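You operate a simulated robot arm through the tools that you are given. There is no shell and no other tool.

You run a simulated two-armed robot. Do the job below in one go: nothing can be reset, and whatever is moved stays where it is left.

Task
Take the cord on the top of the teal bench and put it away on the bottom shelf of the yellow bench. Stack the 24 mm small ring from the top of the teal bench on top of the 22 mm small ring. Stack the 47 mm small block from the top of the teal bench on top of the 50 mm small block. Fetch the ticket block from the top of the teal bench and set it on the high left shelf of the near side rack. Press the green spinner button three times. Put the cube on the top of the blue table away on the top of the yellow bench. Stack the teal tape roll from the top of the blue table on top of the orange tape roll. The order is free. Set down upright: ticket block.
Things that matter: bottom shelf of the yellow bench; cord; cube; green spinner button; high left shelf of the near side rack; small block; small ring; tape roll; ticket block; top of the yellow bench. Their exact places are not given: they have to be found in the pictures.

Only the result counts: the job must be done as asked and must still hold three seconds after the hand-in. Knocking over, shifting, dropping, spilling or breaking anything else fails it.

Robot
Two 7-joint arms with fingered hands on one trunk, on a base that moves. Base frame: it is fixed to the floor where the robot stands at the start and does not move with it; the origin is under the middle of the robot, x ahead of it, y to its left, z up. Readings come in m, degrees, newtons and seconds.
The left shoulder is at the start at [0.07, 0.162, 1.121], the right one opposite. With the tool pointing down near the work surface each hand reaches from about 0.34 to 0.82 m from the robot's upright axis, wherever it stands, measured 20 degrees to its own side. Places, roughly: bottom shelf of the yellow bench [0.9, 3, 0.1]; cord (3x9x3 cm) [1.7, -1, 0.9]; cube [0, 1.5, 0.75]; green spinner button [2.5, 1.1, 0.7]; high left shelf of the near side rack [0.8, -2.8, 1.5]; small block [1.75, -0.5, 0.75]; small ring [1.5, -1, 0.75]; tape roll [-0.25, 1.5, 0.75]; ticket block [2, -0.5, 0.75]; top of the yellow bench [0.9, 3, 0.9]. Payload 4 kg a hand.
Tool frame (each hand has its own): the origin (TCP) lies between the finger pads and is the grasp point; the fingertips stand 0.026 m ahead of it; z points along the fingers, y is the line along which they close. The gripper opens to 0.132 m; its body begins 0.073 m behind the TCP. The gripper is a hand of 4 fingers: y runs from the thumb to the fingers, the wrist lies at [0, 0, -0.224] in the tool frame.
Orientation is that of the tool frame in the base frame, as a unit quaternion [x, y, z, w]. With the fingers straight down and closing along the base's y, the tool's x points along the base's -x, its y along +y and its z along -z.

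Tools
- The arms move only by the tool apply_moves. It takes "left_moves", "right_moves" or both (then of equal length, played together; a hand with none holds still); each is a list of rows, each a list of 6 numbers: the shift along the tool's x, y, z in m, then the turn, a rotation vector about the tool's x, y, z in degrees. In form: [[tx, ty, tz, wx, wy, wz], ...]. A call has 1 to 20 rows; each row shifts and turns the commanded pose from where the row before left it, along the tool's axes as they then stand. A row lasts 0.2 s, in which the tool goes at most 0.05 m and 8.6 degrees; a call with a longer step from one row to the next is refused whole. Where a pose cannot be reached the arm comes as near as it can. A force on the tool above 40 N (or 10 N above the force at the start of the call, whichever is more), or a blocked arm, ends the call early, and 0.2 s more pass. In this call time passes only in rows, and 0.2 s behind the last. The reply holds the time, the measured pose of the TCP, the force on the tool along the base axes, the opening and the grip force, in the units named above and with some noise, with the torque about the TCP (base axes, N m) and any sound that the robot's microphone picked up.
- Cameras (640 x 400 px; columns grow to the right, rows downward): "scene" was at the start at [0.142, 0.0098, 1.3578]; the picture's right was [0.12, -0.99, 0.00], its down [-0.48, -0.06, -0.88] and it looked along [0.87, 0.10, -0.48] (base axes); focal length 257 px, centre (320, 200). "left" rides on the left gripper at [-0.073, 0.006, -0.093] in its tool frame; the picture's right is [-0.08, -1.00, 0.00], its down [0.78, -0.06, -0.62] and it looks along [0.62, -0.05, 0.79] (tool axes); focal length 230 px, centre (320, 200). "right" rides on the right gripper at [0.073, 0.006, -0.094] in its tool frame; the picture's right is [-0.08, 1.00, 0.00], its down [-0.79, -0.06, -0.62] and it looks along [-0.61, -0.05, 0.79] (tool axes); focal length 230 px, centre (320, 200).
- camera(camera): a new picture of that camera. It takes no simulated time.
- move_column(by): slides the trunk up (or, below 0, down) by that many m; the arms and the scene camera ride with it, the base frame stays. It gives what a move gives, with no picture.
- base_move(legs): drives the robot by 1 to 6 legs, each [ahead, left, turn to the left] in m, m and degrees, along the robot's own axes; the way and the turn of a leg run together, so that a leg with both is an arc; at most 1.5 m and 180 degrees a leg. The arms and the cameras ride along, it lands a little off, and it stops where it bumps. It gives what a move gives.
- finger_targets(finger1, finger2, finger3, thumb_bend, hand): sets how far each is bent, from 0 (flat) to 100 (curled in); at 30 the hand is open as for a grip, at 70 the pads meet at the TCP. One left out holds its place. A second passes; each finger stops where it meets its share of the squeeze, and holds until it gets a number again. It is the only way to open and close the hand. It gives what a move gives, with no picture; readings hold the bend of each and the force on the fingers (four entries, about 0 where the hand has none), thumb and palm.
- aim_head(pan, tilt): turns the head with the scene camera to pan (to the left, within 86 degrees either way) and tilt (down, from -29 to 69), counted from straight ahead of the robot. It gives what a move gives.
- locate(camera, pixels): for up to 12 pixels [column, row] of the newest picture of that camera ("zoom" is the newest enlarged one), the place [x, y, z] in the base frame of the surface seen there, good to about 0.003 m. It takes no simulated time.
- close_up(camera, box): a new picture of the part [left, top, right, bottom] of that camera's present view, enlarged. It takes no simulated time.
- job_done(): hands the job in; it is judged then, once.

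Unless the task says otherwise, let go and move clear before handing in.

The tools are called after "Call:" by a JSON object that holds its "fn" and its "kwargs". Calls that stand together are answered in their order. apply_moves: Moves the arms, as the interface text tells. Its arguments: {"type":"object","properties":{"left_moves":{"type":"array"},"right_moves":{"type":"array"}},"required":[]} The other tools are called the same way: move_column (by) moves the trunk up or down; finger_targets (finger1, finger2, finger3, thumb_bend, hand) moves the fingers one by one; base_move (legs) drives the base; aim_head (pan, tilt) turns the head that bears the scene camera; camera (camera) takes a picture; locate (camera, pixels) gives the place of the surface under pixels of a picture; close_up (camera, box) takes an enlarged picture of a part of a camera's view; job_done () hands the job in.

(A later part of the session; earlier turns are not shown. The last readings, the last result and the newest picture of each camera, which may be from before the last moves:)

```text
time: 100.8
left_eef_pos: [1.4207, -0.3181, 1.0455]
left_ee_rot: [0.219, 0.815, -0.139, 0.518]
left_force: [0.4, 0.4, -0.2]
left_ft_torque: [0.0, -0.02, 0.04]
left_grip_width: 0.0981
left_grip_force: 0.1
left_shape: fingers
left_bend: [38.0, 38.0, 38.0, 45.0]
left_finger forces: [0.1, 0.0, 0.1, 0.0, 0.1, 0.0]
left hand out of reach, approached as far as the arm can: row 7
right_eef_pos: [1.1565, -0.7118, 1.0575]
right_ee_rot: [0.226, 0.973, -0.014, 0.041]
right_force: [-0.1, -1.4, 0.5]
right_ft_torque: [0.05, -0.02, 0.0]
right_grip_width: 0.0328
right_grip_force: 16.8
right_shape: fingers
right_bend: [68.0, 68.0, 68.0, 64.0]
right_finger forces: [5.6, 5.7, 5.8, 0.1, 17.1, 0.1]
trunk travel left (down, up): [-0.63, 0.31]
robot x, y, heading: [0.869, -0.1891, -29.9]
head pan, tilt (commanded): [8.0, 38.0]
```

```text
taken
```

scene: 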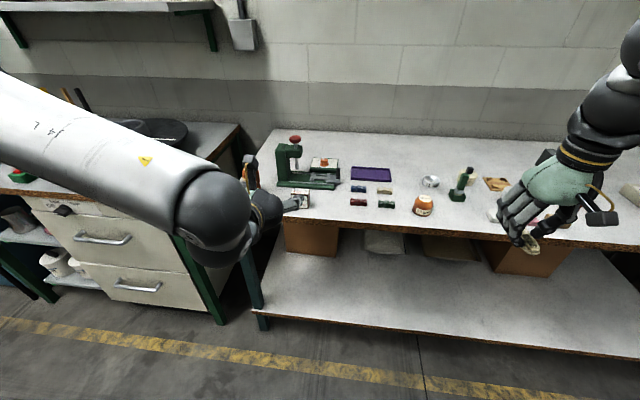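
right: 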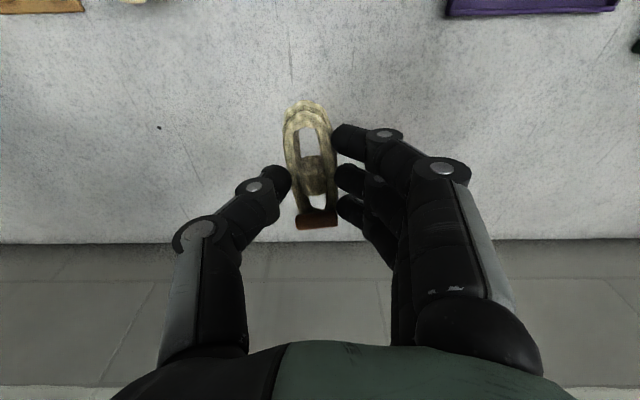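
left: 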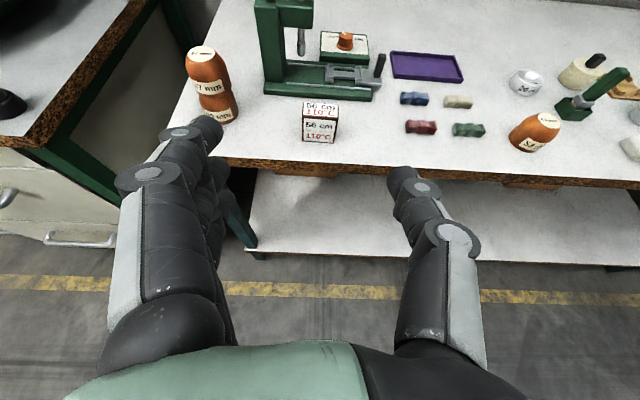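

The hand points forward and 25° down, with the ticket visible at (320,122) in the left picture. I'll lower it and bring it to a pre-grasp point 10 cm in front of the ticket.

Call:
{"fn": "apply_moves", "kwargs": {"left_moves": [[0.0326, 0, 0.0153, 0, 0, 0], [0.0326, 0, 0.0153, 0, 0, 0], [0.0326, 0, 0.0153, 0, 0, 0], [0.0326, 0, 0.0153, 0, 0, 0], [-0.0182, -0.0013, 0.039, 0, 0, 0], [-0.0182, -0.0013, 0.039, 0, 0, 0], [-0.0182, -0.0013, 0.039, 0, 0, 0]]}}

Call:
{"fn": "camera", "kwargs": {"camera": "left"}}

Call:
{"fn": "camera", "kwargs": {"camera": "scene"}}

```text
time: 102.4
left_eef_pos: [1.533, -0.3819, 0.9006]
left_ee_rot: [0.218, 0.815, -0.138, 0.519]
left_force: [-0.5, 0.1, 0.6]
left_ft_torque: [0.03, 0.02, 0.0]
left_grip_width: 0.0981
left_grip_force: 0.1
left_shape: fingers
left_bend: [38.0, 38.0, 38.0, 45.0]
left_finger forces: [0.0, 0.0, 0.0, 0.0, 0.0, 0.1]
right_eef_pos: [1.1568, -0.7102, 1.06]
right_ee_rot: [0.226, 0.973, -0.015, 0.04]
right_force: [-0.7, 1.0, -0.3]
right_ft_torque: [-0.03, -0.04, 0.01]
right_grip_width: 0.0327
right_grip_force: 17.5
right_shape: fingers
right_bend: [68.0, 68.0, 68.0, 64.0]
right_finger forces: [5.6, 5.6, 5.8, 0.1, 17.3, 0.0]
trunk travel left (down, up): [-0.63, 0.31]
robot x, y, heading: [0.8672, -0.1855, -30.0]
head pan, tilt (commanded): [8.0, 38.0]
```

```text
taken
```

left: 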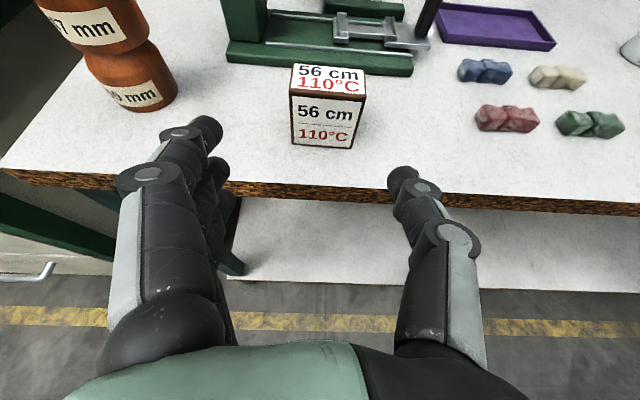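

```text
taken
```

scene: 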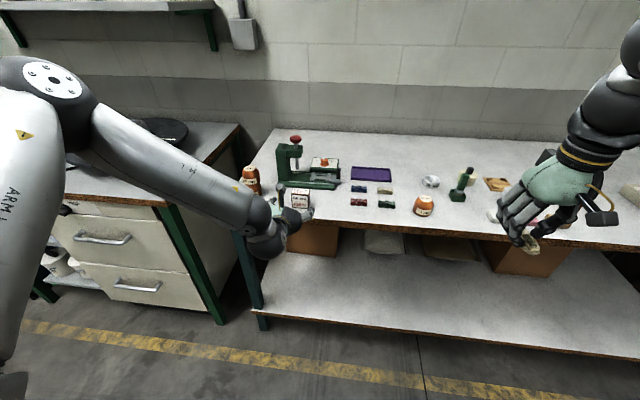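

Call:
{"fn": "locate", "kwargs": {"camera": "left", "pixels": [[293, 100], [360, 105], [294, 140], [350, 145], [298, 68], [362, 72], [326, 122], [325, 80], [420, 195], [250, 185]]}}

```text
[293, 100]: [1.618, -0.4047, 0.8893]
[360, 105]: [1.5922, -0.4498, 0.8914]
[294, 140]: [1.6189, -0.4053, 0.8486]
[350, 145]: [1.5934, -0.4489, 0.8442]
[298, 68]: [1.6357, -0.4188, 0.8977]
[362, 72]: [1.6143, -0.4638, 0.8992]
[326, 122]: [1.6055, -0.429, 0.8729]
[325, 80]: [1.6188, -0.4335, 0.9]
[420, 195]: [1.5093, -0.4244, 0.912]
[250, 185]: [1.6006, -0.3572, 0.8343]
```

Ticket centre (1.6155,-0.4345), well aligned. I'll lower to z≈0.882 and advance around it.

Call:
{"fn": "apply_moves", "kwargs": {"left_moves": [[0.0168, 0, 0.0079, 0, 0, 0], [-0.0138, -0.0014, 0.0295, 0, 0, 0], [-0.0138, -0.0014, 0.0295, 0, 0, 0], [-0.0138, -0.0014, 0.0295, 0, 0, 0]]}}

Call:
{"fn": "camera", "kwargs": {"camera": "left"}}

Call:
{"fn": "close_up", "kwargs": {"camera": "scene", "box": [220, 140, 380, 260]}}

```text
time: 103.4
left_eef_pos: [1.615, -0.4349, 0.8807]
left_ee_rot: [0.218, 0.816, -0.137, 0.518]
left_force: [0.2, -0.7, -0.2]
left_ft_torque: [0.0, 0.03, 0.0]
left_grip_width: 0.0982
left_grip_force: 0.0
left_shape: fingers
left_bend: [38.0, 38.0, 38.0, 45.0]
left_finger forces: [0.0, 0.1, 0.1, 0.0, 0.1, 0.0]
right_eef_pos: [1.1583, -0.7101, 1.0602]
right_ee_rot: [0.226, 0.973, -0.015, 0.04]
right_force: [0.1, 1.0, -1.1]
right_ft_torque: [0.02, 0.04, 0.0]
right_grip_width: 0.0327
right_grip_force: 16.9
right_shape: fingers
right_bend: [68.0, 68.0, 68.0, 64.0]
right_finger forces: [5.6, 5.7, 6.0, 0.0, 17.2, 0.0]
trunk travel left (down, up): [-0.63, 0.31]
robot x, y, heading: [0.8696, -0.189, -30.2]
head pan, tilt (commanded): [8.0, 38.0]
```

```text
taken
```

left: 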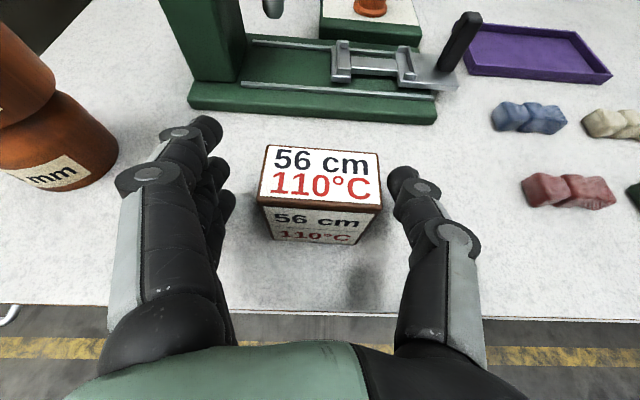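

```text
3.33 times, centred on (300, 200) of scene
```

zoom: 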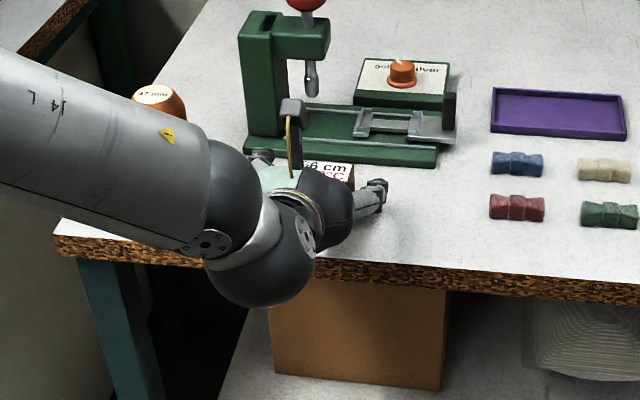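

The ticket sits between fingers and thumb. I'll close the left hand.

Call:
{"fn": "finger_targets", "kwargs": {"hand": "left", "finger1": 70, "finger2": 70, "finger3": 70, "thumb_bend": 70}}

Call:
{"fn": "camera", "kwargs": {"camera": "left"}}

```text
time: 104.4
left_eef_pos: [1.6143, -0.4341, 0.8826]
left_ee_rot: [0.217, 0.815, -0.138, 0.519]
left_force: [1.2, 0.4, 2.1]
left_ft_torque: [-0.02, 0.01, -0.06]
left_grip_width: 0.0477
left_grip_force: 20.7
left_shape: fingers
left_bend: [64.0, 57.0, 55.0, 62.0]
left_finger forces: [6.6, 6.2, 7.0, 0.0, 21.1, 0.1]
right_eef_pos: [1.157, -0.7093, 1.0602]
right_ee_rot: [0.225, 0.973, -0.015, 0.041]
right_force: [0.1, 0.0, -0.1]
right_ft_torque: [-0.01, 0.03, -0.01]
right_grip_width: 0.0328
right_grip_force: 17.5
right_shape: fingers
right_bend: [68.0, 68.0, 68.0, 64.0]
right_finger forces: [5.6, 5.7, 5.9, 0.0, 17.1, 0.0]
trunk travel left (down, up): [-0.63, 0.31]
robot x, y, heading: [0.8651, -0.1895, -29.9]
head pan, tilt (commanded): [8.0, 38.0]
```

```text
taken
```

left: 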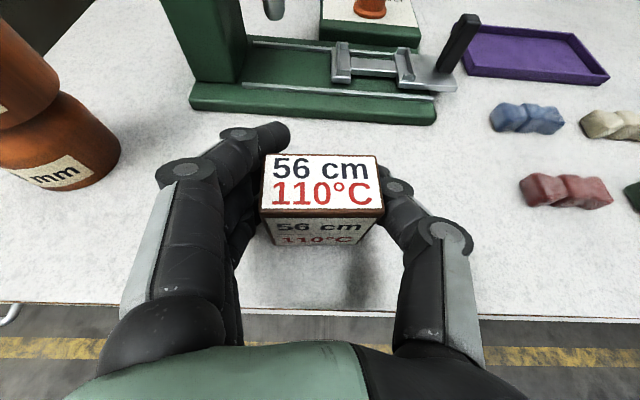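

All fingers have contact (6-7 N each, thumb 21 N). I'll lift the ticket straight up and check that it's level.

Call:
{"fn": "apply_moves", "kwargs": {"left_moves": [[-0.009, 0, -0.0042, 0, 0, 0], [-0.0272, 0, -0.0127, 0, 0, 0], [-0.0362, 0, -0.017, 0, 0, 0], [-0.0362, 0, -0.017, 0, 0, 0]]}}

Call:
{"fn": "camera", "kwargs": {"camera": "left"}}

Call:
{"fn": "locate", "kwargs": {"camera": "left", "pixels": [[270, 162], [372, 162], [268, 203], [375, 205], [320, 180], [280, 232], [360, 232]]}}

Call:
{"fn": "close_up", "kwargs": {"camera": "scene", "box": [220, 120, 380, 240]}}

```text
time: 105.4
left_eef_pos: [1.6119, -0.4352, 1.0025]
left_ee_rot: [0.218, 0.815, -0.139, 0.519]
left_force: [-0.7, 0.1, -0.5]
left_ft_torque: [-0.01, 0.0, 0.01]
left_grip_width: 0.0453
left_grip_force: 19.0
left_shape: fingers
left_bend: [65.0, 58.0, 55.0, 62.0]
left_finger forces: [5.5, 5.6, 7.0, 0.1, 19.8, 0.0]
right_eef_pos: [1.1565, -0.7093, 1.0607]
right_ee_rot: [0.226, 0.973, -0.015, 0.041]
right_force: [-0.6, 0.4, -0.1]
right_ft_torque: [-0.01, 0.02, -0.03]
right_grip_width: 0.0327
right_grip_force: 17.3
right_shape: fingers
right_bend: [68.0, 68.0, 68.0, 64.0]
right_finger forces: [5.6, 5.7, 5.9, 0.0, 17.1, 0.1]
trunk travel left (down, up): [-0.63, 0.31]
robot x, y, heading: [0.8697, -0.1886, -30.2]
head pan, tilt (commanded): [8.0, 38.0]
```

```text
taken
```

left: 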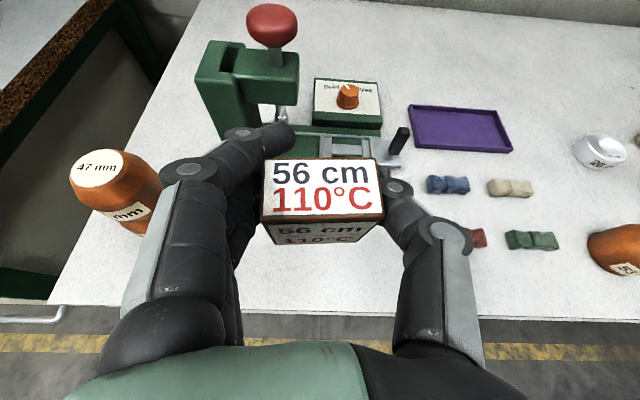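

```text
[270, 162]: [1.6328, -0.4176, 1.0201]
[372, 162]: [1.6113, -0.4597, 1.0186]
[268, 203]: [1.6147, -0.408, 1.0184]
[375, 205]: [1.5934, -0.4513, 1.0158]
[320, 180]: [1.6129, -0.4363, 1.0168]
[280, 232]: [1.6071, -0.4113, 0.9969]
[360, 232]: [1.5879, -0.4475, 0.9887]
```

```text
3.33 times, centred on (300, 180) of scene
```

zoom: 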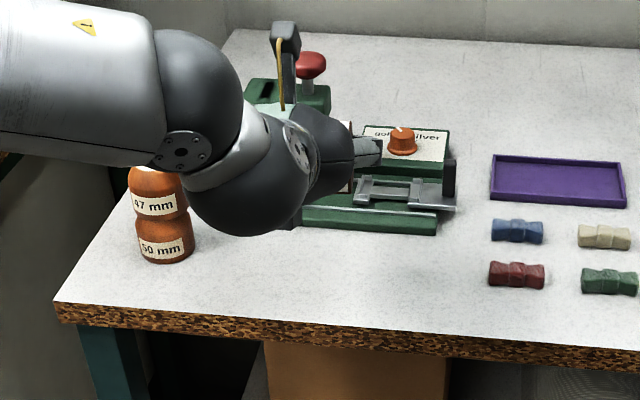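

The ticket is lifted and level, bottom about 0.044 m below the TCP. Before driving to the rack I'll look in that direction for obstacles.

Call:
{"fn": "aim_head", "kwargs": {"pan": -75, "tilt": 25}}

Call:
{"fn": "camera", "kwargs": {"camera": "scene"}}

```text
time: 107.0
left_eef_pos: [1.6115, -0.4365, 1.0017]
left_ee_rot: [0.217, 0.815, -0.138, 0.519]
left_force: [-0.4, -0.5, -0.8]
left_ft_torque: [-0.01, 0.02, 0.01]
left_grip_width: 0.0451
left_grip_force: 19.3
left_shape: fingers
left_bend: [65.0, 58.0, 55.0, 62.0]
left_finger forces: [5.5, 5.5, 6.9, 0.1, 19.9, 0.0]
right_eef_pos: [1.1579, -0.7091, 1.0604]
right_ee_rot: [0.226, 0.973, -0.015, 0.042]
right_force: [0.5, -0.9, -0.7]
right_ft_torque: [-0.03, -0.01, -0.02]
right_grip_width: 0.0325
right_grip_force: 17.0
right_shape: fingers
right_bend: [68.0, 68.0, 68.0, 64.0]
right_finger forces: [5.6, 5.7, 6.0, 0.1, 17.2, 0.0]
trunk travel left (down, up): [-0.63, 0.31]
robot x, y, heading: [0.8656, -0.1853, -30.3]
head pan, tilt (commanded): [-75.0, 25.0]
```

```text
taken
```

scene: 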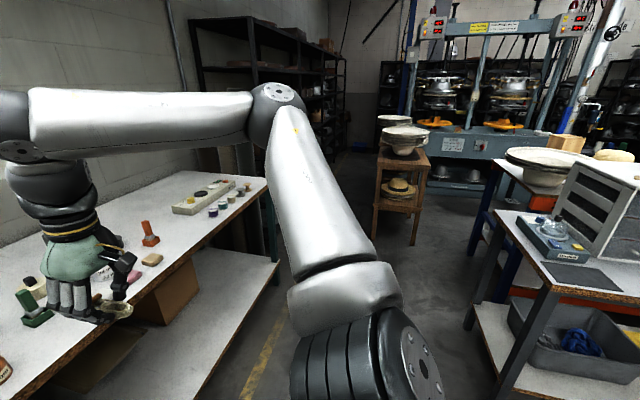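

A wooden cart stands at (400,185) and another bench at right (470-640). I'll locate the cart legs, rack posts and floor to plan the aisle.

Call:
{"fn": "locate", "kwargs": {"camera": "scene", "pixels": [[375, 235], [414, 243], [380, 150], [428, 165], [470, 322], [505, 225], [345, 240], [330, 160], [255, 60], [268, 185], [485, 250], [262, 240]]}}

```text
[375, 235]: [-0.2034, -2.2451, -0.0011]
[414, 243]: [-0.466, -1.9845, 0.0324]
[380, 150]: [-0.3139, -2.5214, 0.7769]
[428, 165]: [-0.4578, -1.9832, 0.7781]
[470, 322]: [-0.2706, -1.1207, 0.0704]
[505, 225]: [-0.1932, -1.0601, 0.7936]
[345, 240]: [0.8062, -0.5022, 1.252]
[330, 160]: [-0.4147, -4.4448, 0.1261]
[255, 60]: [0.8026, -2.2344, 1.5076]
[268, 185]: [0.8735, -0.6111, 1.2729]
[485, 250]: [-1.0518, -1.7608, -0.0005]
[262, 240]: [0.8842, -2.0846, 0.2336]
```

The cart blocks part of the aisle (near corner about (-0.20,-2.25)), so I'll place the ticket diagonally from just before it. First I raise the trunk and strafe right along the bench.

Call:
{"fn": "move_column", "kwargs": {"by": 0.3}}

Call:
{"fn": "base_move", "kwargs": {"legs": [[0.0, -0.6, 0], [0.1, -0.6, 0]]}}

Call:
{"fn": "aim_head", "kwargs": {"pan": -50, "tilt": 5}}

Call:
{"fn": "camera", "kwargs": {"camera": "scene"}}

Call:
{"fn": "camera", "kwargs": {"camera": "left"}}

```text
time: 110.0
left_eef_pos: [1.6109, -0.4362, 1.3026]
left_ee_rot: [0.217, 0.815, -0.138, 0.519]
left_force: [-0.1, 0.1, -0.7]
left_ft_torque: [0.02, 0.01, 0.02]
left_grip_width: 0.045
left_grip_force: 18.9
left_shape: fingers
left_bend: [65.0, 58.0, 55.0, 62.0]
left_finger forces: [5.6, 5.5, 6.9, 0.0, 19.8, 0.0]
right_eef_pos: [1.1567, -0.7098, 1.3596]
right_ee_rot: [0.225, 0.973, -0.014, 0.04]
right_force: [0.3, 0.6, -1.1]
right_ft_torque: [0.02, -0.02, 0.0]
right_grip_width: 0.0327
right_grip_force: 17.5
right_shape: fingers
right_bend: [68.0, 68.0, 68.0, 64.0]
right_finger forces: [5.6, 5.7, 5.8, 0.0, 17.1, 0.1]
trunk travel left (down, up): [-0.93, 0.01]
robot x, y, heading: [0.8646, -0.1887, -30.4]
head pan, tilt (commanded): [-75.0, 25.0]
```

```text
time: 116.4
left_eef_pos: [1.0917, -1.5207, 1.3011]
left_ee_rot: [0.217, 0.816, -0.138, 0.518]
left_force: [0.5, 0.2, -1.1]
left_ft_torque: [-0.03, 0.02, 0.01]
left_grip_width: 0.0451
left_grip_force: 18.8
left_shape: fingers
left_bend: [65.0, 58.0, 55.0, 62.0]
left_finger forces: [5.5, 5.5, 6.9, 0.1, 19.8, 0.0]
right_eef_pos: [0.6379, -1.7956, 1.359]
right_ee_rot: [0.226, 0.973, -0.015, 0.041]
right_force: [0.5, 0.1, 0.7]
right_ft_torque: [-0.01, 0.0, 0.01]
right_grip_width: 0.0328
right_grip_force: 17.4
right_shape: fingers
right_bend: [68.0, 68.0, 68.0, 64.0]
right_finger forces: [5.7, 5.7, 6.0, 0.0, 17.1, 0.0]
trunk travel left (down, up): [-0.93, 0.01]
robot x, y, heading: [0.3467, -1.2816, -30.0]
head pan, tilt (commanded): [-75.0, 25.0]
```

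```text
time: 117.3
left_eef_pos: [1.0913, -1.5225, 1.3028]
left_ee_rot: [0.217, 0.815, -0.138, 0.519]
left_force: [0.1, -0.9, -1.9]
left_ft_torque: [0.07, 0.02, 0.01]
left_grip_width: 0.0451
left_grip_force: 19.0
left_shape: fingers
left_bend: [65.0, 58.0, 55.0, 62.0]
left_finger forces: [5.4, 5.5, 6.9, 0.0, 19.7, 0.0]
right_eef_pos: [0.6376, -1.7982, 1.3603]
right_ee_rot: [0.225, 0.974, -0.014, 0.04]
right_force: [-1.0, -0.6, 0.3]
right_ft_torque: [0.05, 0.0, 0.0]
right_grip_width: 0.0327
right_grip_force: 17.2
right_shape: fingers
right_bend: [68.0, 68.0, 68.0, 64.0]
right_finger forces: [5.6, 5.8, 5.8, 0.1, 17.2, 0.1]
trunk travel left (down, up): [-0.93, 0.01]
robot x, y, heading: [0.343, -1.2735, -30.1]
head pan, tilt (commanded): [-50.0, 5.0]
```

```text
taken
```

scene: 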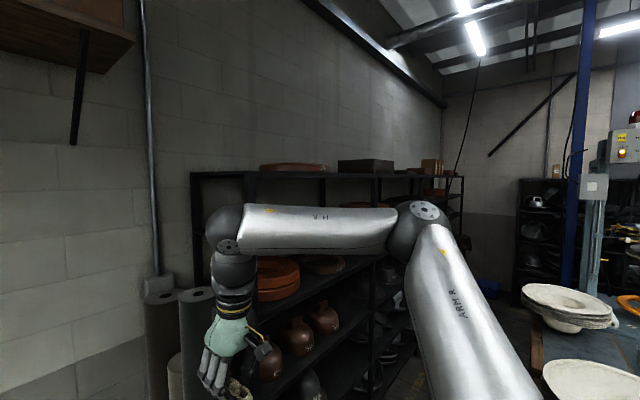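

```text
taken
```

left: 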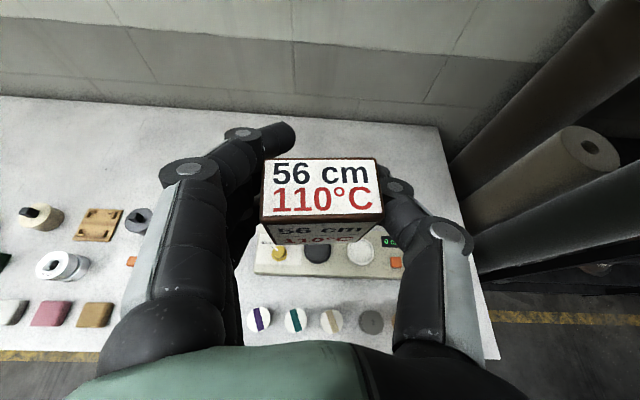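

The rack is ahead; grey/brown rolls stand left of it at (160-215,290+). I'll locate them and the shelf contents so that the left hand doesn't hit them.

Call:
{"fn": "locate", "kwargs": {"camera": "scene", "pixels": [[165, 295], [198, 292], [155, 280], [195, 180], [200, 200], [375, 182], [290, 262], [275, 280], [320, 262], [280, 170], [180, 360], [190, 330]]}}

Call:
{"fn": "close_up", "kwargs": {"camera": "scene", "box": [140, 150, 460, 350]}}

```text
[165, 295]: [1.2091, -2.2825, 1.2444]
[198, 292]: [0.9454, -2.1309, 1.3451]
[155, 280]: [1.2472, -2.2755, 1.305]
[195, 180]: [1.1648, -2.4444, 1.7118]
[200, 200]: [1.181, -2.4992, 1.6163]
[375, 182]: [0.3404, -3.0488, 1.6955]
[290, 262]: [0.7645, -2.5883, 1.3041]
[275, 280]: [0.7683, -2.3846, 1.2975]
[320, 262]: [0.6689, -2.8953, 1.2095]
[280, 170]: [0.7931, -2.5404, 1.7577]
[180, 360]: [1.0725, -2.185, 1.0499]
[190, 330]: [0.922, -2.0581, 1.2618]
```

```text
2.00 times, centred on (300, 250) of scene
```

zoom: 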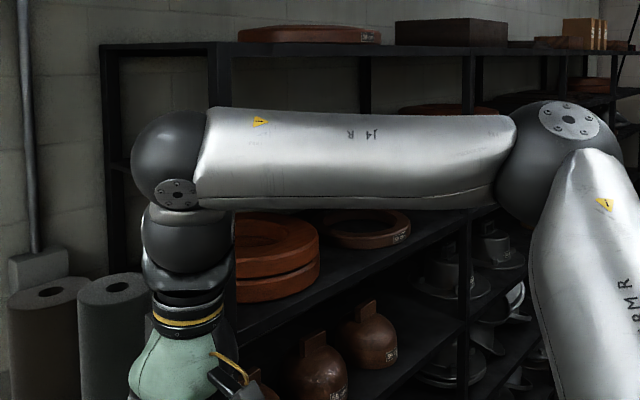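

The rolls are at about (0.95..1.2,-2.13..-2.28) with tops near z 1.35. I'll raise the left hand to z≈1.55 and retract it a bit before moving on.

Call:
{"fn": "apply_moves", "kwargs": {"left_moves": [[-0.0362, 0, -0.017, 0, 0, 0], [-0.0362, 0, -0.017, 0, 0, 0], [-0.0362, 0, -0.017, 0, 0, 0], [-0.0362, 0, -0.017, 0, 0, 0], [-0.0362, 0, -0.017, 0, 0, 0], [-0.0362, 0, -0.017, 0, 0, 0], [0.014, 0, -0.03, 0, 0, 0], [0.014, 0, -0.03, 0, 0, 0], [0.014, 0, -0.03, 0, 0, 0]]}}

Call:
{"fn": "base_move", "kwargs": {"legs": [[0.1, -0.45, 0]]}}

Call:
{"fn": "aim_head", "kwargs": {"pan": -25, "tilt": 5}}

Call:
{"fn": "camera", "kwargs": {"camera": "scene"}}

Call:
{"fn": "camera", "kwargs": {"camera": "left"}}

```text
time: 119.3
left_eef_pos: [1.0036, -1.4722, 1.5447]
left_ee_rot: [0.216, 0.816, -0.137, 0.519]
left_force: [-0.7, -0.4, -0.3]
left_ft_torque: [-0.02, -0.04, 0.02]
left_grip_width: 0.0444
left_grip_force: 18.8
left_shape: fingers
left_bend: [65.0, 58.0, 55.0, 62.0]
left_finger forces: [5.3, 5.5, 6.7, 0.1, 19.6, 0.1]
right_eef_pos: [0.6356, -1.7967, 1.3613]
right_ee_rot: [0.225, 0.973, -0.015, 0.041]
right_force: [-0.7, -0.6, -0.4]
right_ft_torque: [0.01, -0.01, 0.0]
right_grip_width: 0.0327
right_grip_force: 17.7
right_shape: fingers
right_bend: [68.0, 68.0, 68.0, 64.0]
right_finger forces: [5.6, 5.7, 5.9, 0.0, 17.2, 0.0]
trunk travel left (down, up): [-0.93, 0.01]
robot x, y, heading: [0.3465, -1.2779, -30.0]
head pan, tilt (commanded): [-50.0, 5.0]
```

```text
time: 122.1
left_eef_pos: [0.869, -1.903, 1.5427]
left_ee_rot: [0.212, 0.817, -0.135, 0.519]
left_force: [-0.8, 0.6, -0.6]
left_ft_torque: [-0.02, 0.05, -0.03]
left_grip_width: 0.0445
left_grip_force: 17.9
left_shape: fingers
left_bend: [65.0, 58.0, 55.0, 62.0]
left_finger forces: [5.3, 5.5, 6.7, 0.1, 19.5, 0.1]
right_eef_pos: [0.507, -2.2339, 1.3608]
right_ee_rot: [0.219, 0.975, -0.015, 0.041]
right_force: [0.4, 0.4, -0.8]
right_ft_torque: [-0.04, 0.0, 0.01]
right_grip_width: 0.0329
right_grip_force: 17.4
right_shape: fingers
right_bend: [68.0, 68.0, 68.0, 64.0]
right_finger forces: [5.5, 5.7, 5.9, 0.0, 17.2, 0.0]
trunk travel left (down, up): [-0.93, 0.01]
robot x, y, heading: [0.2106, -1.7184, -29.5]
head pan, tilt (commanded): [-50.0, 5.0]
```

```text
time: 123.0
left_eef_pos: [0.8678, -1.9075, 1.5438]
left_ee_rot: [0.213, 0.817, -0.134, 0.518]
left_force: [-0.5, 0.5, -0.4]
left_ft_torque: [-0.01, -0.03, 0.02]
left_grip_width: 0.0446
left_grip_force: 18.4
left_shape: fingers
left_bend: [65.0, 58.0, 55.0, 62.0]
left_finger forces: [5.3, 5.5, 6.7, 0.1, 19.4, 0.0]
right_eef_pos: [0.5051, -2.2357, 1.3601]
right_ee_rot: [0.219, 0.975, -0.014, 0.042]
right_force: [0.6, 0.2, -0.2]
right_ft_torque: [0.02, -0.02, 0.06]
right_grip_width: 0.0327
right_grip_force: 16.7
right_shape: fingers
right_bend: [68.0, 68.0, 68.0, 64.0]
right_finger forces: [5.6, 5.7, 5.9, 0.0, 17.2, 0.1]
trunk travel left (down, up): [-0.93, 0.01]
robot x, y, heading: [0.2069, -1.7171, -29.2]
head pan, tilt (commanded): [-25.0, 5.0]
```

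```text
taken
```

scene: 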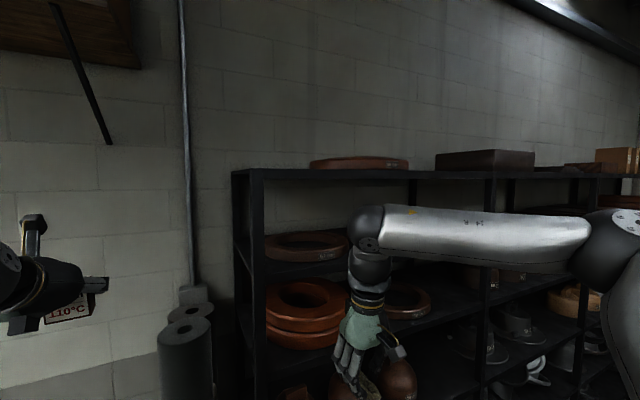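

```text
taken
```

left: 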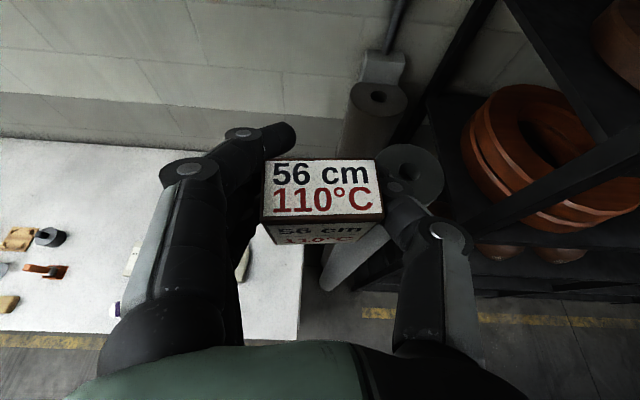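

The high shelf has a brown ring block at (305,245) on its left; the rest is hidden by my right arm. I'll locate the visible parts and lower the right arm for a better view.

Call:
{"fn": "locate", "kwargs": {"camera": "scene", "pixels": [[260, 250], [252, 175], [305, 257], [345, 245], [270, 245], [490, 185], [300, 272], [345, 265], [305, 236], [280, 262], [420, 195], [235, 200]]}}

Call:
{"fn": "apply_moves", "kwargs": {"right_moves": [[0, 0, 0.04, 0, 0, 0], [0, 0, 0.04, 0, 0, 0], [0, 0, 0.04, 0, 0, 0], [0, 0, 0.04, 0, 0, 0], [0, 0, 0.04, 0, 0, 0], [0, 0, 0.04, 0, 0, 0]]}}

Call:
{"fn": "camera", "kwargs": {"camera": "scene"}}

```text
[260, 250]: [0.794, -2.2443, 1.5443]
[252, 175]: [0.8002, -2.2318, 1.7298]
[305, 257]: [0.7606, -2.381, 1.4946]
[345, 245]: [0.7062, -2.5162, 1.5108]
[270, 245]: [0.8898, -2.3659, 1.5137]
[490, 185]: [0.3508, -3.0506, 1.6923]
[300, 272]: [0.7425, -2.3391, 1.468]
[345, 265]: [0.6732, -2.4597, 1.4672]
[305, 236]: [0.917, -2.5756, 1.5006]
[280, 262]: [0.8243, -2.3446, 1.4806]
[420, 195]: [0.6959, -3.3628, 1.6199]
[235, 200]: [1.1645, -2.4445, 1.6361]
```

```text
time: 124.4
left_eef_pos: [0.8694, -1.9072, 1.5439]
left_ee_rot: [0.212, 0.817, -0.134, 0.519]
left_force: [-0.3, -0.2, -0.1]
left_ft_torque: [-0.02, 0.01, -0.02]
left_grip_width: 0.0447
left_grip_force: 18.5
left_shape: fingers
left_bend: [65.0, 58.0, 55.0, 62.0]
left_finger forces: [5.3, 5.5, 6.7, 0.0, 19.5, 0.0]
right_eef_pos: [0.5207, -2.2481, 1.1198]
right_ee_rot: [0.22, 0.975, -0.015, 0.041]
right_force: [-0.2, -0.9, 0.6]
right_ft_torque: [0.02, 0.01, 0.01]
right_grip_width: 0.0327
right_grip_force: 16.6
right_shape: fingers
right_bend: [68.0, 68.0, 68.0, 64.0]
right_finger forces: [5.7, 5.7, 5.7, 0.0, 17.3, 0.0]
trunk travel left (down, up): [-0.93, 0.01]
robot x, y, heading: [0.2071, -1.7139, -29.6]
head pan, tilt (commanded): [-25.0, 5.0]
```

```text
taken
```

scene: 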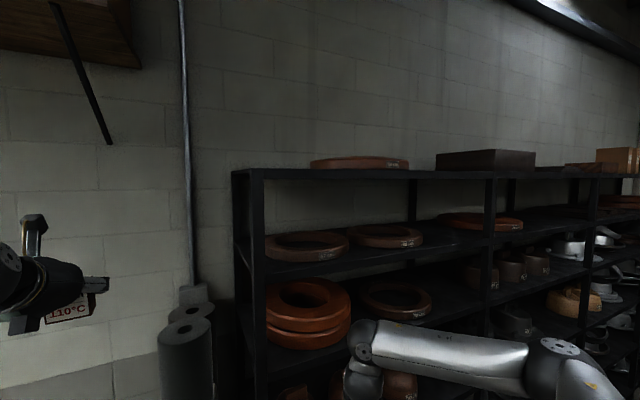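

Now the shelf shows two ring blocks at (305,245) and (385,236), with free space at (425-485,235-245). I'll zoom to measure it.

Call:
{"fn": "close_up", "kwargs": {"camera": "scene", "box": [230, 160, 510, 290]}}

Call:
{"fn": "locate", "kwargs": {"camera": "scene", "pixels": [[440, 235], [460, 240], [480, 240], [440, 248], [420, 252], [400, 258], [385, 246], [420, 240], [425, 232], [475, 248], [470, 232], [350, 265]]}}

Call:
{"fn": "locate", "kwargs": {"camera": "scene", "pixels": [[440, 183], [400, 183], [350, 183], [440, 254], [480, 250], [487, 215], [350, 275], [400, 264], [355, 240], [425, 240], [300, 185], [380, 196]]}}

```text
2.29 times, centred on (370, 225) of scene
```

zoom: 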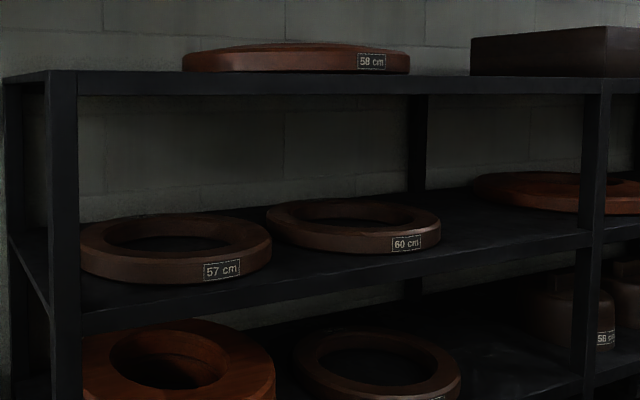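

```text
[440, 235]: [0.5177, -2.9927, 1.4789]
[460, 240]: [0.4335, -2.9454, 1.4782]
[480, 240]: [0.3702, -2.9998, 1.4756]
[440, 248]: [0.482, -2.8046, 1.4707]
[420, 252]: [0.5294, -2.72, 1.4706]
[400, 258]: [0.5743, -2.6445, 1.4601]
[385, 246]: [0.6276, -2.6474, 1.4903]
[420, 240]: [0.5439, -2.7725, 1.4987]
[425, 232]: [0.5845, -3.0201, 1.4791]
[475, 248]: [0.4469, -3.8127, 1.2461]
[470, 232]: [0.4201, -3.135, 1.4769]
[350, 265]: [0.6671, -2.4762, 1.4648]
```

```text
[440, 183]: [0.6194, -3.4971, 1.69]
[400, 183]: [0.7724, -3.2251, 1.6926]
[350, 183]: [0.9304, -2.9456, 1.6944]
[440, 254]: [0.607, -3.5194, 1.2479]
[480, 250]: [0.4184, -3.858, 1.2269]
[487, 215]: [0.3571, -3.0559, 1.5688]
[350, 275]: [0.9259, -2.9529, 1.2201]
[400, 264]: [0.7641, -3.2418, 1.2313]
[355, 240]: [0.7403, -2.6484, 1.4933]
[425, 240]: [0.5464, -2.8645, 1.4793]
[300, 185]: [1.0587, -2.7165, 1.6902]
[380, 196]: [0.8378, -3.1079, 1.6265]
```

The shelf surface is z≈1.478 with a free zone at u≈-2.15…-2.40 (around (0.48,-2.87)), right of the 60 cm ring. Before planning the reach I want to see where my left elbow is.

Call:
{"fn": "aim_head", "kwargs": {"pan": 45, "tilt": 15}}

Call:
{"fn": "camera", "kwargs": {"camera": "scene"}}

Call:
{"fn": "locate", "kwargs": {"camera": "scene", "pixels": [[100, 200], [200, 150], [250, 200], [300, 250], [350, 200], [400, 200], [450, 250], [320, 150], [200, 250], [150, 300], [500, 220], [550, 250]]}}

```text
time: 125.8
left_eef_pos: [0.8679, -1.9066, 1.5444]
left_ee_rot: [0.212, 0.817, -0.134, 0.52]
left_force: [-0.8, -0.6, -0.9]
left_ft_torque: [0.0, -0.02, -0.01]
left_grip_width: 0.0446
left_grip_force: 18.4
left_shape: fingers
left_bend: [65.0, 58.0, 55.0, 62.0]
left_finger forces: [5.3, 5.6, 6.7, 0.0, 19.4, 0.0]
right_eef_pos: [0.5217, -2.2471, 1.1203]
right_ee_rot: [0.219, 0.975, -0.014, 0.041]
right_force: [0.1, 0.5, 0.1]
right_ft_torque: [-0.02, -0.01, -0.01]
right_grip_width: 0.0326
right_grip_force: 17.3
right_shape: fingers
right_bend: [68.0, 68.0, 68.0, 64.0]
right_finger forces: [5.7, 5.6, 5.8, 0.1, 17.3, 0.0]
trunk travel left (down, up): [-0.93, 0.01]
robot x, y, heading: [0.2105, -1.7174, -29.3]
head pan, tilt (commanded): [45.0, 15.0]
```

```text
taken
```

scene: 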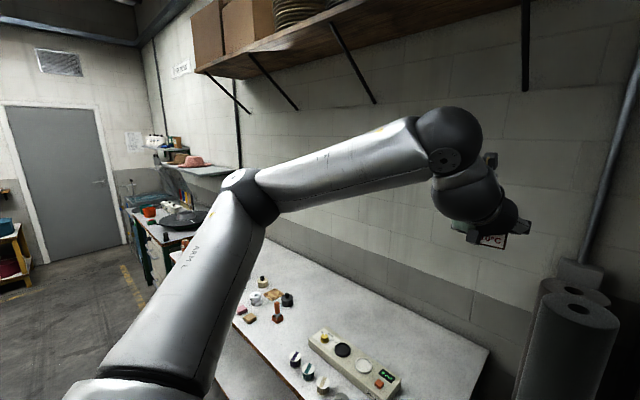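

```text
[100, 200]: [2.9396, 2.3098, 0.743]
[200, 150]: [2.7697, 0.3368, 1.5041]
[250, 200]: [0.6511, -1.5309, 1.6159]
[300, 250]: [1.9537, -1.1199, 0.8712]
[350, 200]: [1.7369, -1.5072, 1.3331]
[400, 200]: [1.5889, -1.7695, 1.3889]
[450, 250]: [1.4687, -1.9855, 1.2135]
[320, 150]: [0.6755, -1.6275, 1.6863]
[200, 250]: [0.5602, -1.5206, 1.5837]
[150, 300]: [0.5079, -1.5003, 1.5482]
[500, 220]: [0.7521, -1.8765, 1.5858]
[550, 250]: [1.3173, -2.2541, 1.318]
```

The left elbow sits about 0.22 m left of the shoulder and 0.15 m above it. To work in the narrow aisle I'll lower the trunk 0.15 m while keeping the left hand high but retracted, and pull the right hand in.

Call:
{"fn": "move_column", "kwargs": {"by": -0.15}}

Call:
{"fn": "apply_moves", "kwargs": {"left_moves": [[-0.0013, -0.0264, -0.0326, 0, 0, 0], [-0.0013, -0.0264, -0.0326, 0, 0, 0], [-0.0013, -0.0264, -0.0326, 0, 0, 0], [-0.0013, -0.0264, -0.0326, 0, 0, 0], [-0.0013, -0.0264, -0.0326, 0, 0, 0], [-0.0013, -0.0264, -0.0326, 0, 0, 0], [-0.0013, -0.0264, -0.0326, 0, 0, 0], [-0.0013, -0.0264, -0.0326, 0, 0, 0], [-0.0013, -0.0264, -0.0326, 0, 0, 0], [-0.0013, -0.0264, -0.0326, 0, 0, 0]], "right_moves": [[0.0214, -0.00725, -0.0019, 0, 0, 0], [0.0214, -0.00725, -0.0019, 0, 0, 0], [0.0214, -0.00725, -0.0019, 0, 0, 0], [0.0214, -0.00725, -0.0019, 0, 0, 0], [0.0214, -0.00725, -0.0019, 0, 0, 0], [0.0214, -0.00725, -0.0019, 0, 0, 0], [0.0214, -0.00725, -0.0019, 0, 0, 0], [0.0214, -0.00725, -0.0019, 0, 0, 0], [0.0214, -0.00725, -0.0019, 0, 0, 0], [0.0214, -0.00725, -0.0019, 0, 0, 0]]}}

Call:
{"fn": "aim_head", "kwargs": {"pan": -60, "tilt": 30}}

Call:
{"fn": "camera", "kwargs": {"camera": "scene"}}

```text
time: 127.6
left_eef_pos: [0.8679, -1.9053, 1.3927]
left_ee_rot: [0.212, 0.816, -0.134, 0.52]
left_force: [0.0, 0.5, -0.9]
left_ft_torque: [-0.03, 0.0, 0.02]
left_grip_width: 0.0445
left_grip_force: 18.7
left_shape: fingers
left_bend: [65.0, 58.0, 55.0, 62.0]
left_finger forces: [5.3, 5.4, 6.9, 0.1, 19.4, 0.1]
right_eef_pos: [0.5204, -2.2478, 0.9703]
right_ee_rot: [0.219, 0.975, -0.015, 0.041]
right_force: [0.4, 0.0, -0.3]
right_ft_torque: [0.0, 0.0, 0.0]
right_grip_width: 0.0325
right_grip_force: 17.7
right_shape: fingers
right_bend: [68.0, 68.0, 68.0, 64.0]
right_finger forces: [5.7, 5.7, 5.8, 0.1, 17.2, 0.0]
trunk travel left (down, up): [-0.78, 0.16]
robot x, y, heading: [0.209, -1.7189, -29.3]
head pan, tilt (commanded): [45.0, 15.0]
```

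```text
time: 130.0
left_eef_pos: [0.577, -2.0105, 1.5082]
left_ee_rot: [0.184, 0.832, -0.116, 0.51]
left_force: [0.4, -0.2, -0.8]
left_ft_torque: [0.01, 0.02, 0.01]
left_grip_width: 0.044
left_grip_force: 18.7
left_shape: fingers
left_bend: [66.0, 58.0, 56.0, 62.0]
left_finger forces: [5.2, 5.6, 6.6, 0.0, 19.3, 0.0]
left hand out of reach, approached as far as the arm can: row 9, 10
right_eef_pos: [0.297, -2.2198, 0.9708]
right_ee_rot: [0.219, 0.975, -0.014, 0.041]
right_force: [0.5, 0.5, -1.1]
right_ft_torque: [0.02, 0.01, 0.0]
right_grip_width: 0.0326
right_grip_force: 17.2
right_shape: fingers
right_bend: [68.0, 68.0, 68.0, 64.0]
right_finger forces: [5.8, 5.7, 5.8, 0.0, 17.3, 0.1]
trunk travel left (down, up): [-0.78, 0.16]
robot x, y, heading: [0.2069, -1.7157, -29.3]
head pan, tilt (commanded): [45.0, 15.0]
stopped in row 10 (left hand): the arm was blocked; the commanded pose is now the measured one
```

```text
time: 131.8
left_eef_pos: [0.5728, -2.0121, 1.5095]
left_ee_rot: [0.187, 0.831, -0.118, 0.51]
left_force: [0.5, -0.2, -0.6]
left_ft_torque: [0.03, 0.02, 0.0]
left_grip_width: 0.0439
left_grip_force: 18.5
left_shape: fingers
left_bend: [66.0, 58.0, 56.0, 62.0]
left_finger forces: [5.2, 5.6, 6.6, 0.1, 19.2, 0.0]
right_eef_pos: [0.297, -2.2217, 0.9713]
right_ee_rot: [0.219, 0.975, -0.014, 0.041]
right_force: [-0.6, 0.6, 0.1]
right_ft_torque: [0.0, -0.02, -0.01]
right_grip_width: 0.0325
right_grip_force: 17.1
right_shape: fingers
right_bend: [68.0, 68.0, 68.0, 64.0]
right_finger forces: [5.6, 5.8, 5.9, 0.0, 17.3, 0.0]
trunk travel left (down, up): [-0.78, 0.16]
robot x, y, heading: [0.2062, -1.7177, -29.4]
head pan, tilt (commanded): [-60.0, 30.0]
```

```text
taken
```

scene: 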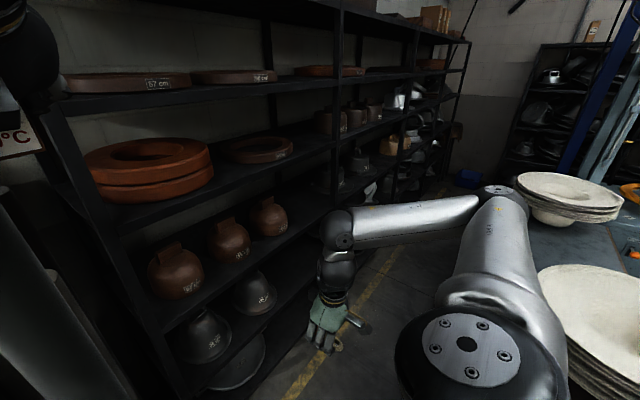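

The left arm stopped as close as it can get (TCP at fwd 0.47). I'll locate the bowls on the cart at right ((575,190), (590,330)) and aisle edges.

Call:
{"fn": "locate", "kwargs": {"camera": "scene", "pixels": [[545, 285], [570, 195], [600, 300], [520, 180], [555, 330], [400, 270], [380, 290], [300, 385], [635, 240], [345, 345], [330, 325], [620, 215]]}}

Call:
{"fn": "aim_head", "kwargs": {"pan": -86, "tilt": 35}}

Call:
{"fn": "camera", "kwargs": {"camera": "scene"}}

```text
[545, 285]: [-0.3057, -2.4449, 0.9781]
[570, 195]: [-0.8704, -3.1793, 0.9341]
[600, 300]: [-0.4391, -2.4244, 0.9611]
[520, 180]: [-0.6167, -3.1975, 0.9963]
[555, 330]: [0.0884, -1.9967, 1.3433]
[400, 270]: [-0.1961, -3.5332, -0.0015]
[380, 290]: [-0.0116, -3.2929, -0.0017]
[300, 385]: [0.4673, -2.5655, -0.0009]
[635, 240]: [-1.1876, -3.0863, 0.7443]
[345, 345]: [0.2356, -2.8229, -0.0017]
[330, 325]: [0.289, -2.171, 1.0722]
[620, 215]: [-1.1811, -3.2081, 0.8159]
```

```text
time: 132.7
left_eef_pos: [0.5733, -2.0123, 1.5075]
left_ee_rot: [0.187, 0.831, -0.117, 0.51]
left_force: [0.7, -0.4, -0.5]
left_ft_torque: [0.0, 0.01, -0.01]
left_grip_width: 0.0441
left_grip_force: 18.9
left_shape: fingers
left_bend: [66.0, 58.0, 56.0, 62.0]
left_finger forces: [5.3, 5.6, 6.6, 0.0, 19.2, 0.0]
right_eef_pos: [0.2963, -2.219, 0.9727]
right_ee_rot: [0.219, 0.975, -0.014, 0.041]
right_force: [-0.4, 0.6, -0.5]
right_ft_torque: [-0.02, 0.01, -0.02]
right_grip_width: 0.033
right_grip_force: 17.3
right_shape: fingers
right_bend: [68.0, 68.0, 68.0, 64.0]
right_finger forces: [5.7, 5.9, 5.9, 0.0, 17.3, 0.1]
trunk travel left (down, up): [-0.78, 0.16]
robot x, y, heading: [0.2101, -1.7183, -29.1]
head pan, tilt (commanded): [-85.9, 35.0]
```

```text
taken
```

scene: 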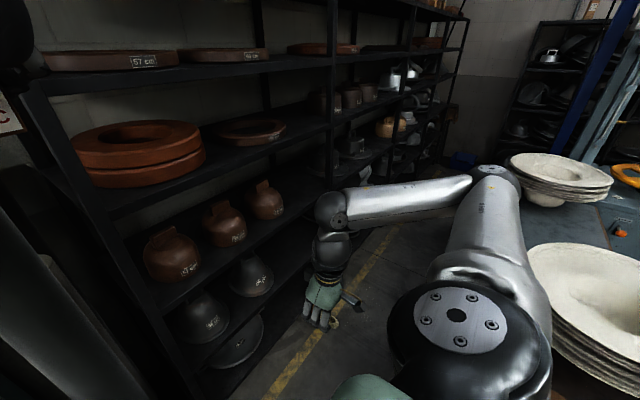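

The aisle side of the cart and bowls is at about v≈0.97, so I'll enter the aisle turned 25° to the right, which keeps the held ticket clear of the rack. First raise the trunk 3 cm so that the ticket clears the shelf level.

Call:
{"fn": "move_column", "kwargs": {"by": 0.03}}

Call:
{"fn": "base_move", "kwargs": {"legs": [[0, 0, -25], [0.25, 0.0, 0]]}}

Call:
{"fn": "aim_head", "kwargs": {"pan": -20, "tilt": 20}}

Call:
{"fn": "camera", "kwargs": {"camera": "scene"}}

Call:
{"fn": "camera", "kwargs": {"camera": "left"}}

```text
time: 133.4
left_eef_pos: [0.5741, -2.0123, 1.538]
left_ee_rot: [0.187, 0.832, -0.117, 0.509]
left_force: [0.2, -0.4, -1.5]
left_ft_torque: [0.01, 0.04, 0.0]
left_grip_width: 0.0439
left_grip_force: 18.0
left_shape: fingers
left_bend: [66.0, 58.0, 56.0, 62.0]
left_finger forces: [5.2, 5.4, 6.6, 0.0, 19.1, 0.1]
right_eef_pos: [0.2962, -2.2206, 1.0029]
right_ee_rot: [0.219, 0.975, -0.014, 0.042]
right_force: [-0.7, 0.4, -1.0]
right_ft_torque: [-0.02, 0.0, -0.01]
right_grip_width: 0.0329
right_grip_force: 17.5
right_shape: fingers
right_bend: [68.0, 68.0, 68.0, 64.0]
right_finger forces: [5.7, 5.9, 5.9, 0.1, 17.3, 0.1]
trunk travel left (down, up): [-0.81, 0.13]
robot x, y, heading: [0.2074, -1.7144, -29.1]
head pan, tilt (commanded): [-85.9, 35.0]
```

```text
time: 136.5
left_eef_pos: [0.5597, -2.3413, 1.54]
left_ee_rot: [0.361, 0.771, -0.226, 0.473]
left_force: [0.2, 0.4, 0.2]
left_ft_torque: [0.03, -0.01, 0.01]
left_grip_width: 0.0441
left_grip_force: 18.1
left_shape: fingers
left_bend: [66.0, 58.0, 56.0, 62.0]
left_finger forces: [5.1, 5.6, 6.6, 0.0, 19.2, 0.1]
right_eef_pos: [0.2204, -2.4125, 1.0021]
right_ee_rot: [0.425, 0.904, -0.023, 0.038]
right_force: [-0.1, 1.3, 0.8]
right_ft_torque: [-0.02, -0.02, -0.03]
right_grip_width: 0.0325
right_grip_force: 17.7
right_shape: fingers
right_bend: [69.0, 68.0, 68.0, 64.0]
right_finger forces: [5.6, 5.7, 5.8, 0.0, 17.2, 0.1]
trunk travel left (down, up): [-0.81, 0.13]
robot x, y, heading: [0.3547, -1.9228, -54.2]
head pan, tilt (commanded): [-85.9, 35.0]
```

```text
time: 137.9
left_eef_pos: [0.5613, -2.3435, 1.5378]
left_ee_rot: [0.362, 0.771, -0.225, 0.473]
left_force: [-0.1, -0.7, 0.0]
left_ft_torque: [-0.01, 0.01, 0.0]
left_grip_width: 0.0438
left_grip_force: 18.7
left_shape: fingers
left_bend: [66.0, 58.0, 56.0, 62.0]
left_finger forces: [5.1, 5.6, 6.6, 0.1, 18.9, 0.0]
right_eef_pos: [0.2216, -2.4139, 1.0005]
right_ee_rot: [0.424, 0.904, -0.023, 0.036]
right_force: [-0.4, -0.1, 0.0]
right_ft_torque: [0.01, 0.03, 0.0]
right_grip_width: 0.0328
right_grip_force: 17.3
right_shape: fingers
right_bend: [69.0, 68.0, 68.0, 64.0]
right_finger forces: [5.6, 5.7, 5.8, 0.0, 17.3, 0.0]
trunk travel left (down, up): [-0.81, 0.13]
robot x, y, heading: [0.3571, -1.9255, -54.3]
head pan, tilt (commanded): [-20.0, 20.0]
```

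```text
taken
```

scene: 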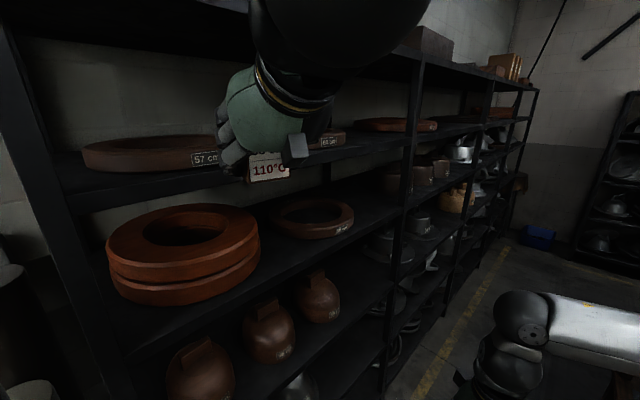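

```text
taken
```

left: 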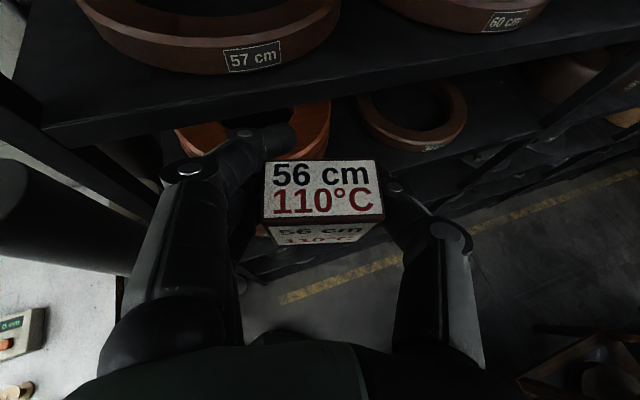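

I'm in position to enter the aisle; the ticket is in front of the rack at z 1.54. I'll check the right elbow location before strafing.

Call:
{"fn": "locate", "kwargs": {"camera": "scene", "pixels": [[520, 310], [600, 330], [635, 340], [490, 360], [560, 350], [412, 100], [330, 140], [400, 140], [440, 128], [345, 150]]}}

Call:
{"fn": "aim_head", "kwargs": {"pan": -70, "tilt": 40}}

Call:
{"fn": "camera", "kwargs": {"camera": "scene"}}

```text
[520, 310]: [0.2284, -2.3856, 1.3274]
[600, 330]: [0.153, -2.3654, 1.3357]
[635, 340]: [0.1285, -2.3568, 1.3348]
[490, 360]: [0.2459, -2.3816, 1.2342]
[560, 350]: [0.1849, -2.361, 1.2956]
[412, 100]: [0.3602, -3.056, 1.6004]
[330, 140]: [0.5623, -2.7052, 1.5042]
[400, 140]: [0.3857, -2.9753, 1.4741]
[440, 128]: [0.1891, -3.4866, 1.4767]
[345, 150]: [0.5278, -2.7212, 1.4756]
```

```text
time: 139.1
left_eef_pos: [0.5642, -2.3455, 1.5368]
left_ee_rot: [0.36, 0.774, -0.224, 0.471]
left_force: [-0.5, -0.7, -0.4]
left_ft_torque: [0.03, 0.01, -0.01]
left_grip_width: 0.0442
left_grip_force: 18.7
left_shape: fingers
left_bend: [66.0, 58.0, 56.0, 62.0]
left_finger forces: [5.1, 5.6, 6.7, 0.1, 19.0, 0.0]
right_eef_pos: [0.2223, -2.4146, 1.0006]
right_ee_rot: [0.424, 0.904, -0.024, 0.037]
right_force: [0.6, 0.3, -1.1]
right_ft_torque: [-0.02, -0.02, -0.01]
right_grip_width: 0.0326
right_grip_force: 17.4
right_shape: fingers
right_bend: [69.0, 68.0, 68.0, 64.0]
right_finger forces: [5.6, 5.7, 5.7, 0.0, 17.1, 0.0]
trunk travel left (down, up): [-0.81, 0.13]
robot x, y, heading: [0.3558, -1.9197, -54.5]
head pan, tilt (commanded): [-70.0, 40.0]
```

```text
taken
```

scene: 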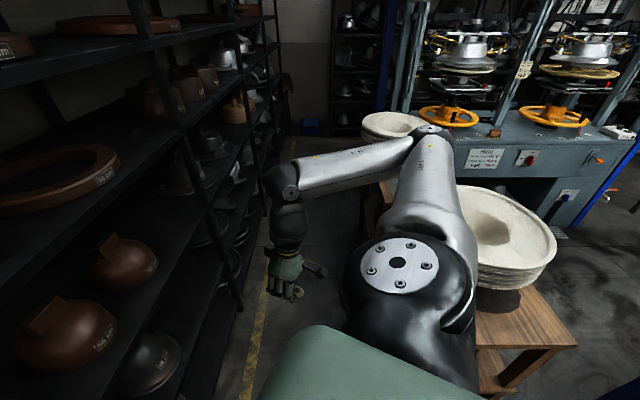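

From here I see the stool with bowls right behind my right arm at (500,240) and a second one at (395,125). I'll locate those and my elbow.

Call:
{"fn": "locate", "kwargs": {"camera": "scene", "pixels": [[470, 270], [480, 345], [510, 250], [435, 135], [415, 170], [390, 120], [380, 190], [370, 210], [470, 215], [500, 290], [365, 130], [455, 240]]}}

```text
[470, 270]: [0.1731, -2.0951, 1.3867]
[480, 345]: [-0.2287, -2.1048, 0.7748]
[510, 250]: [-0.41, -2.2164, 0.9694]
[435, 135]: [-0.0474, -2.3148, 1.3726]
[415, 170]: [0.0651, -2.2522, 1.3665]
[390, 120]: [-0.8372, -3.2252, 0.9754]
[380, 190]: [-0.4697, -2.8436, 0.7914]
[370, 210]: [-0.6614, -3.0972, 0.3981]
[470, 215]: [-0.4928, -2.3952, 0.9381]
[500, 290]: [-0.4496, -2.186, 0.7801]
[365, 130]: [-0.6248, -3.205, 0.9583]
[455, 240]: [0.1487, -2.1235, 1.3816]
```

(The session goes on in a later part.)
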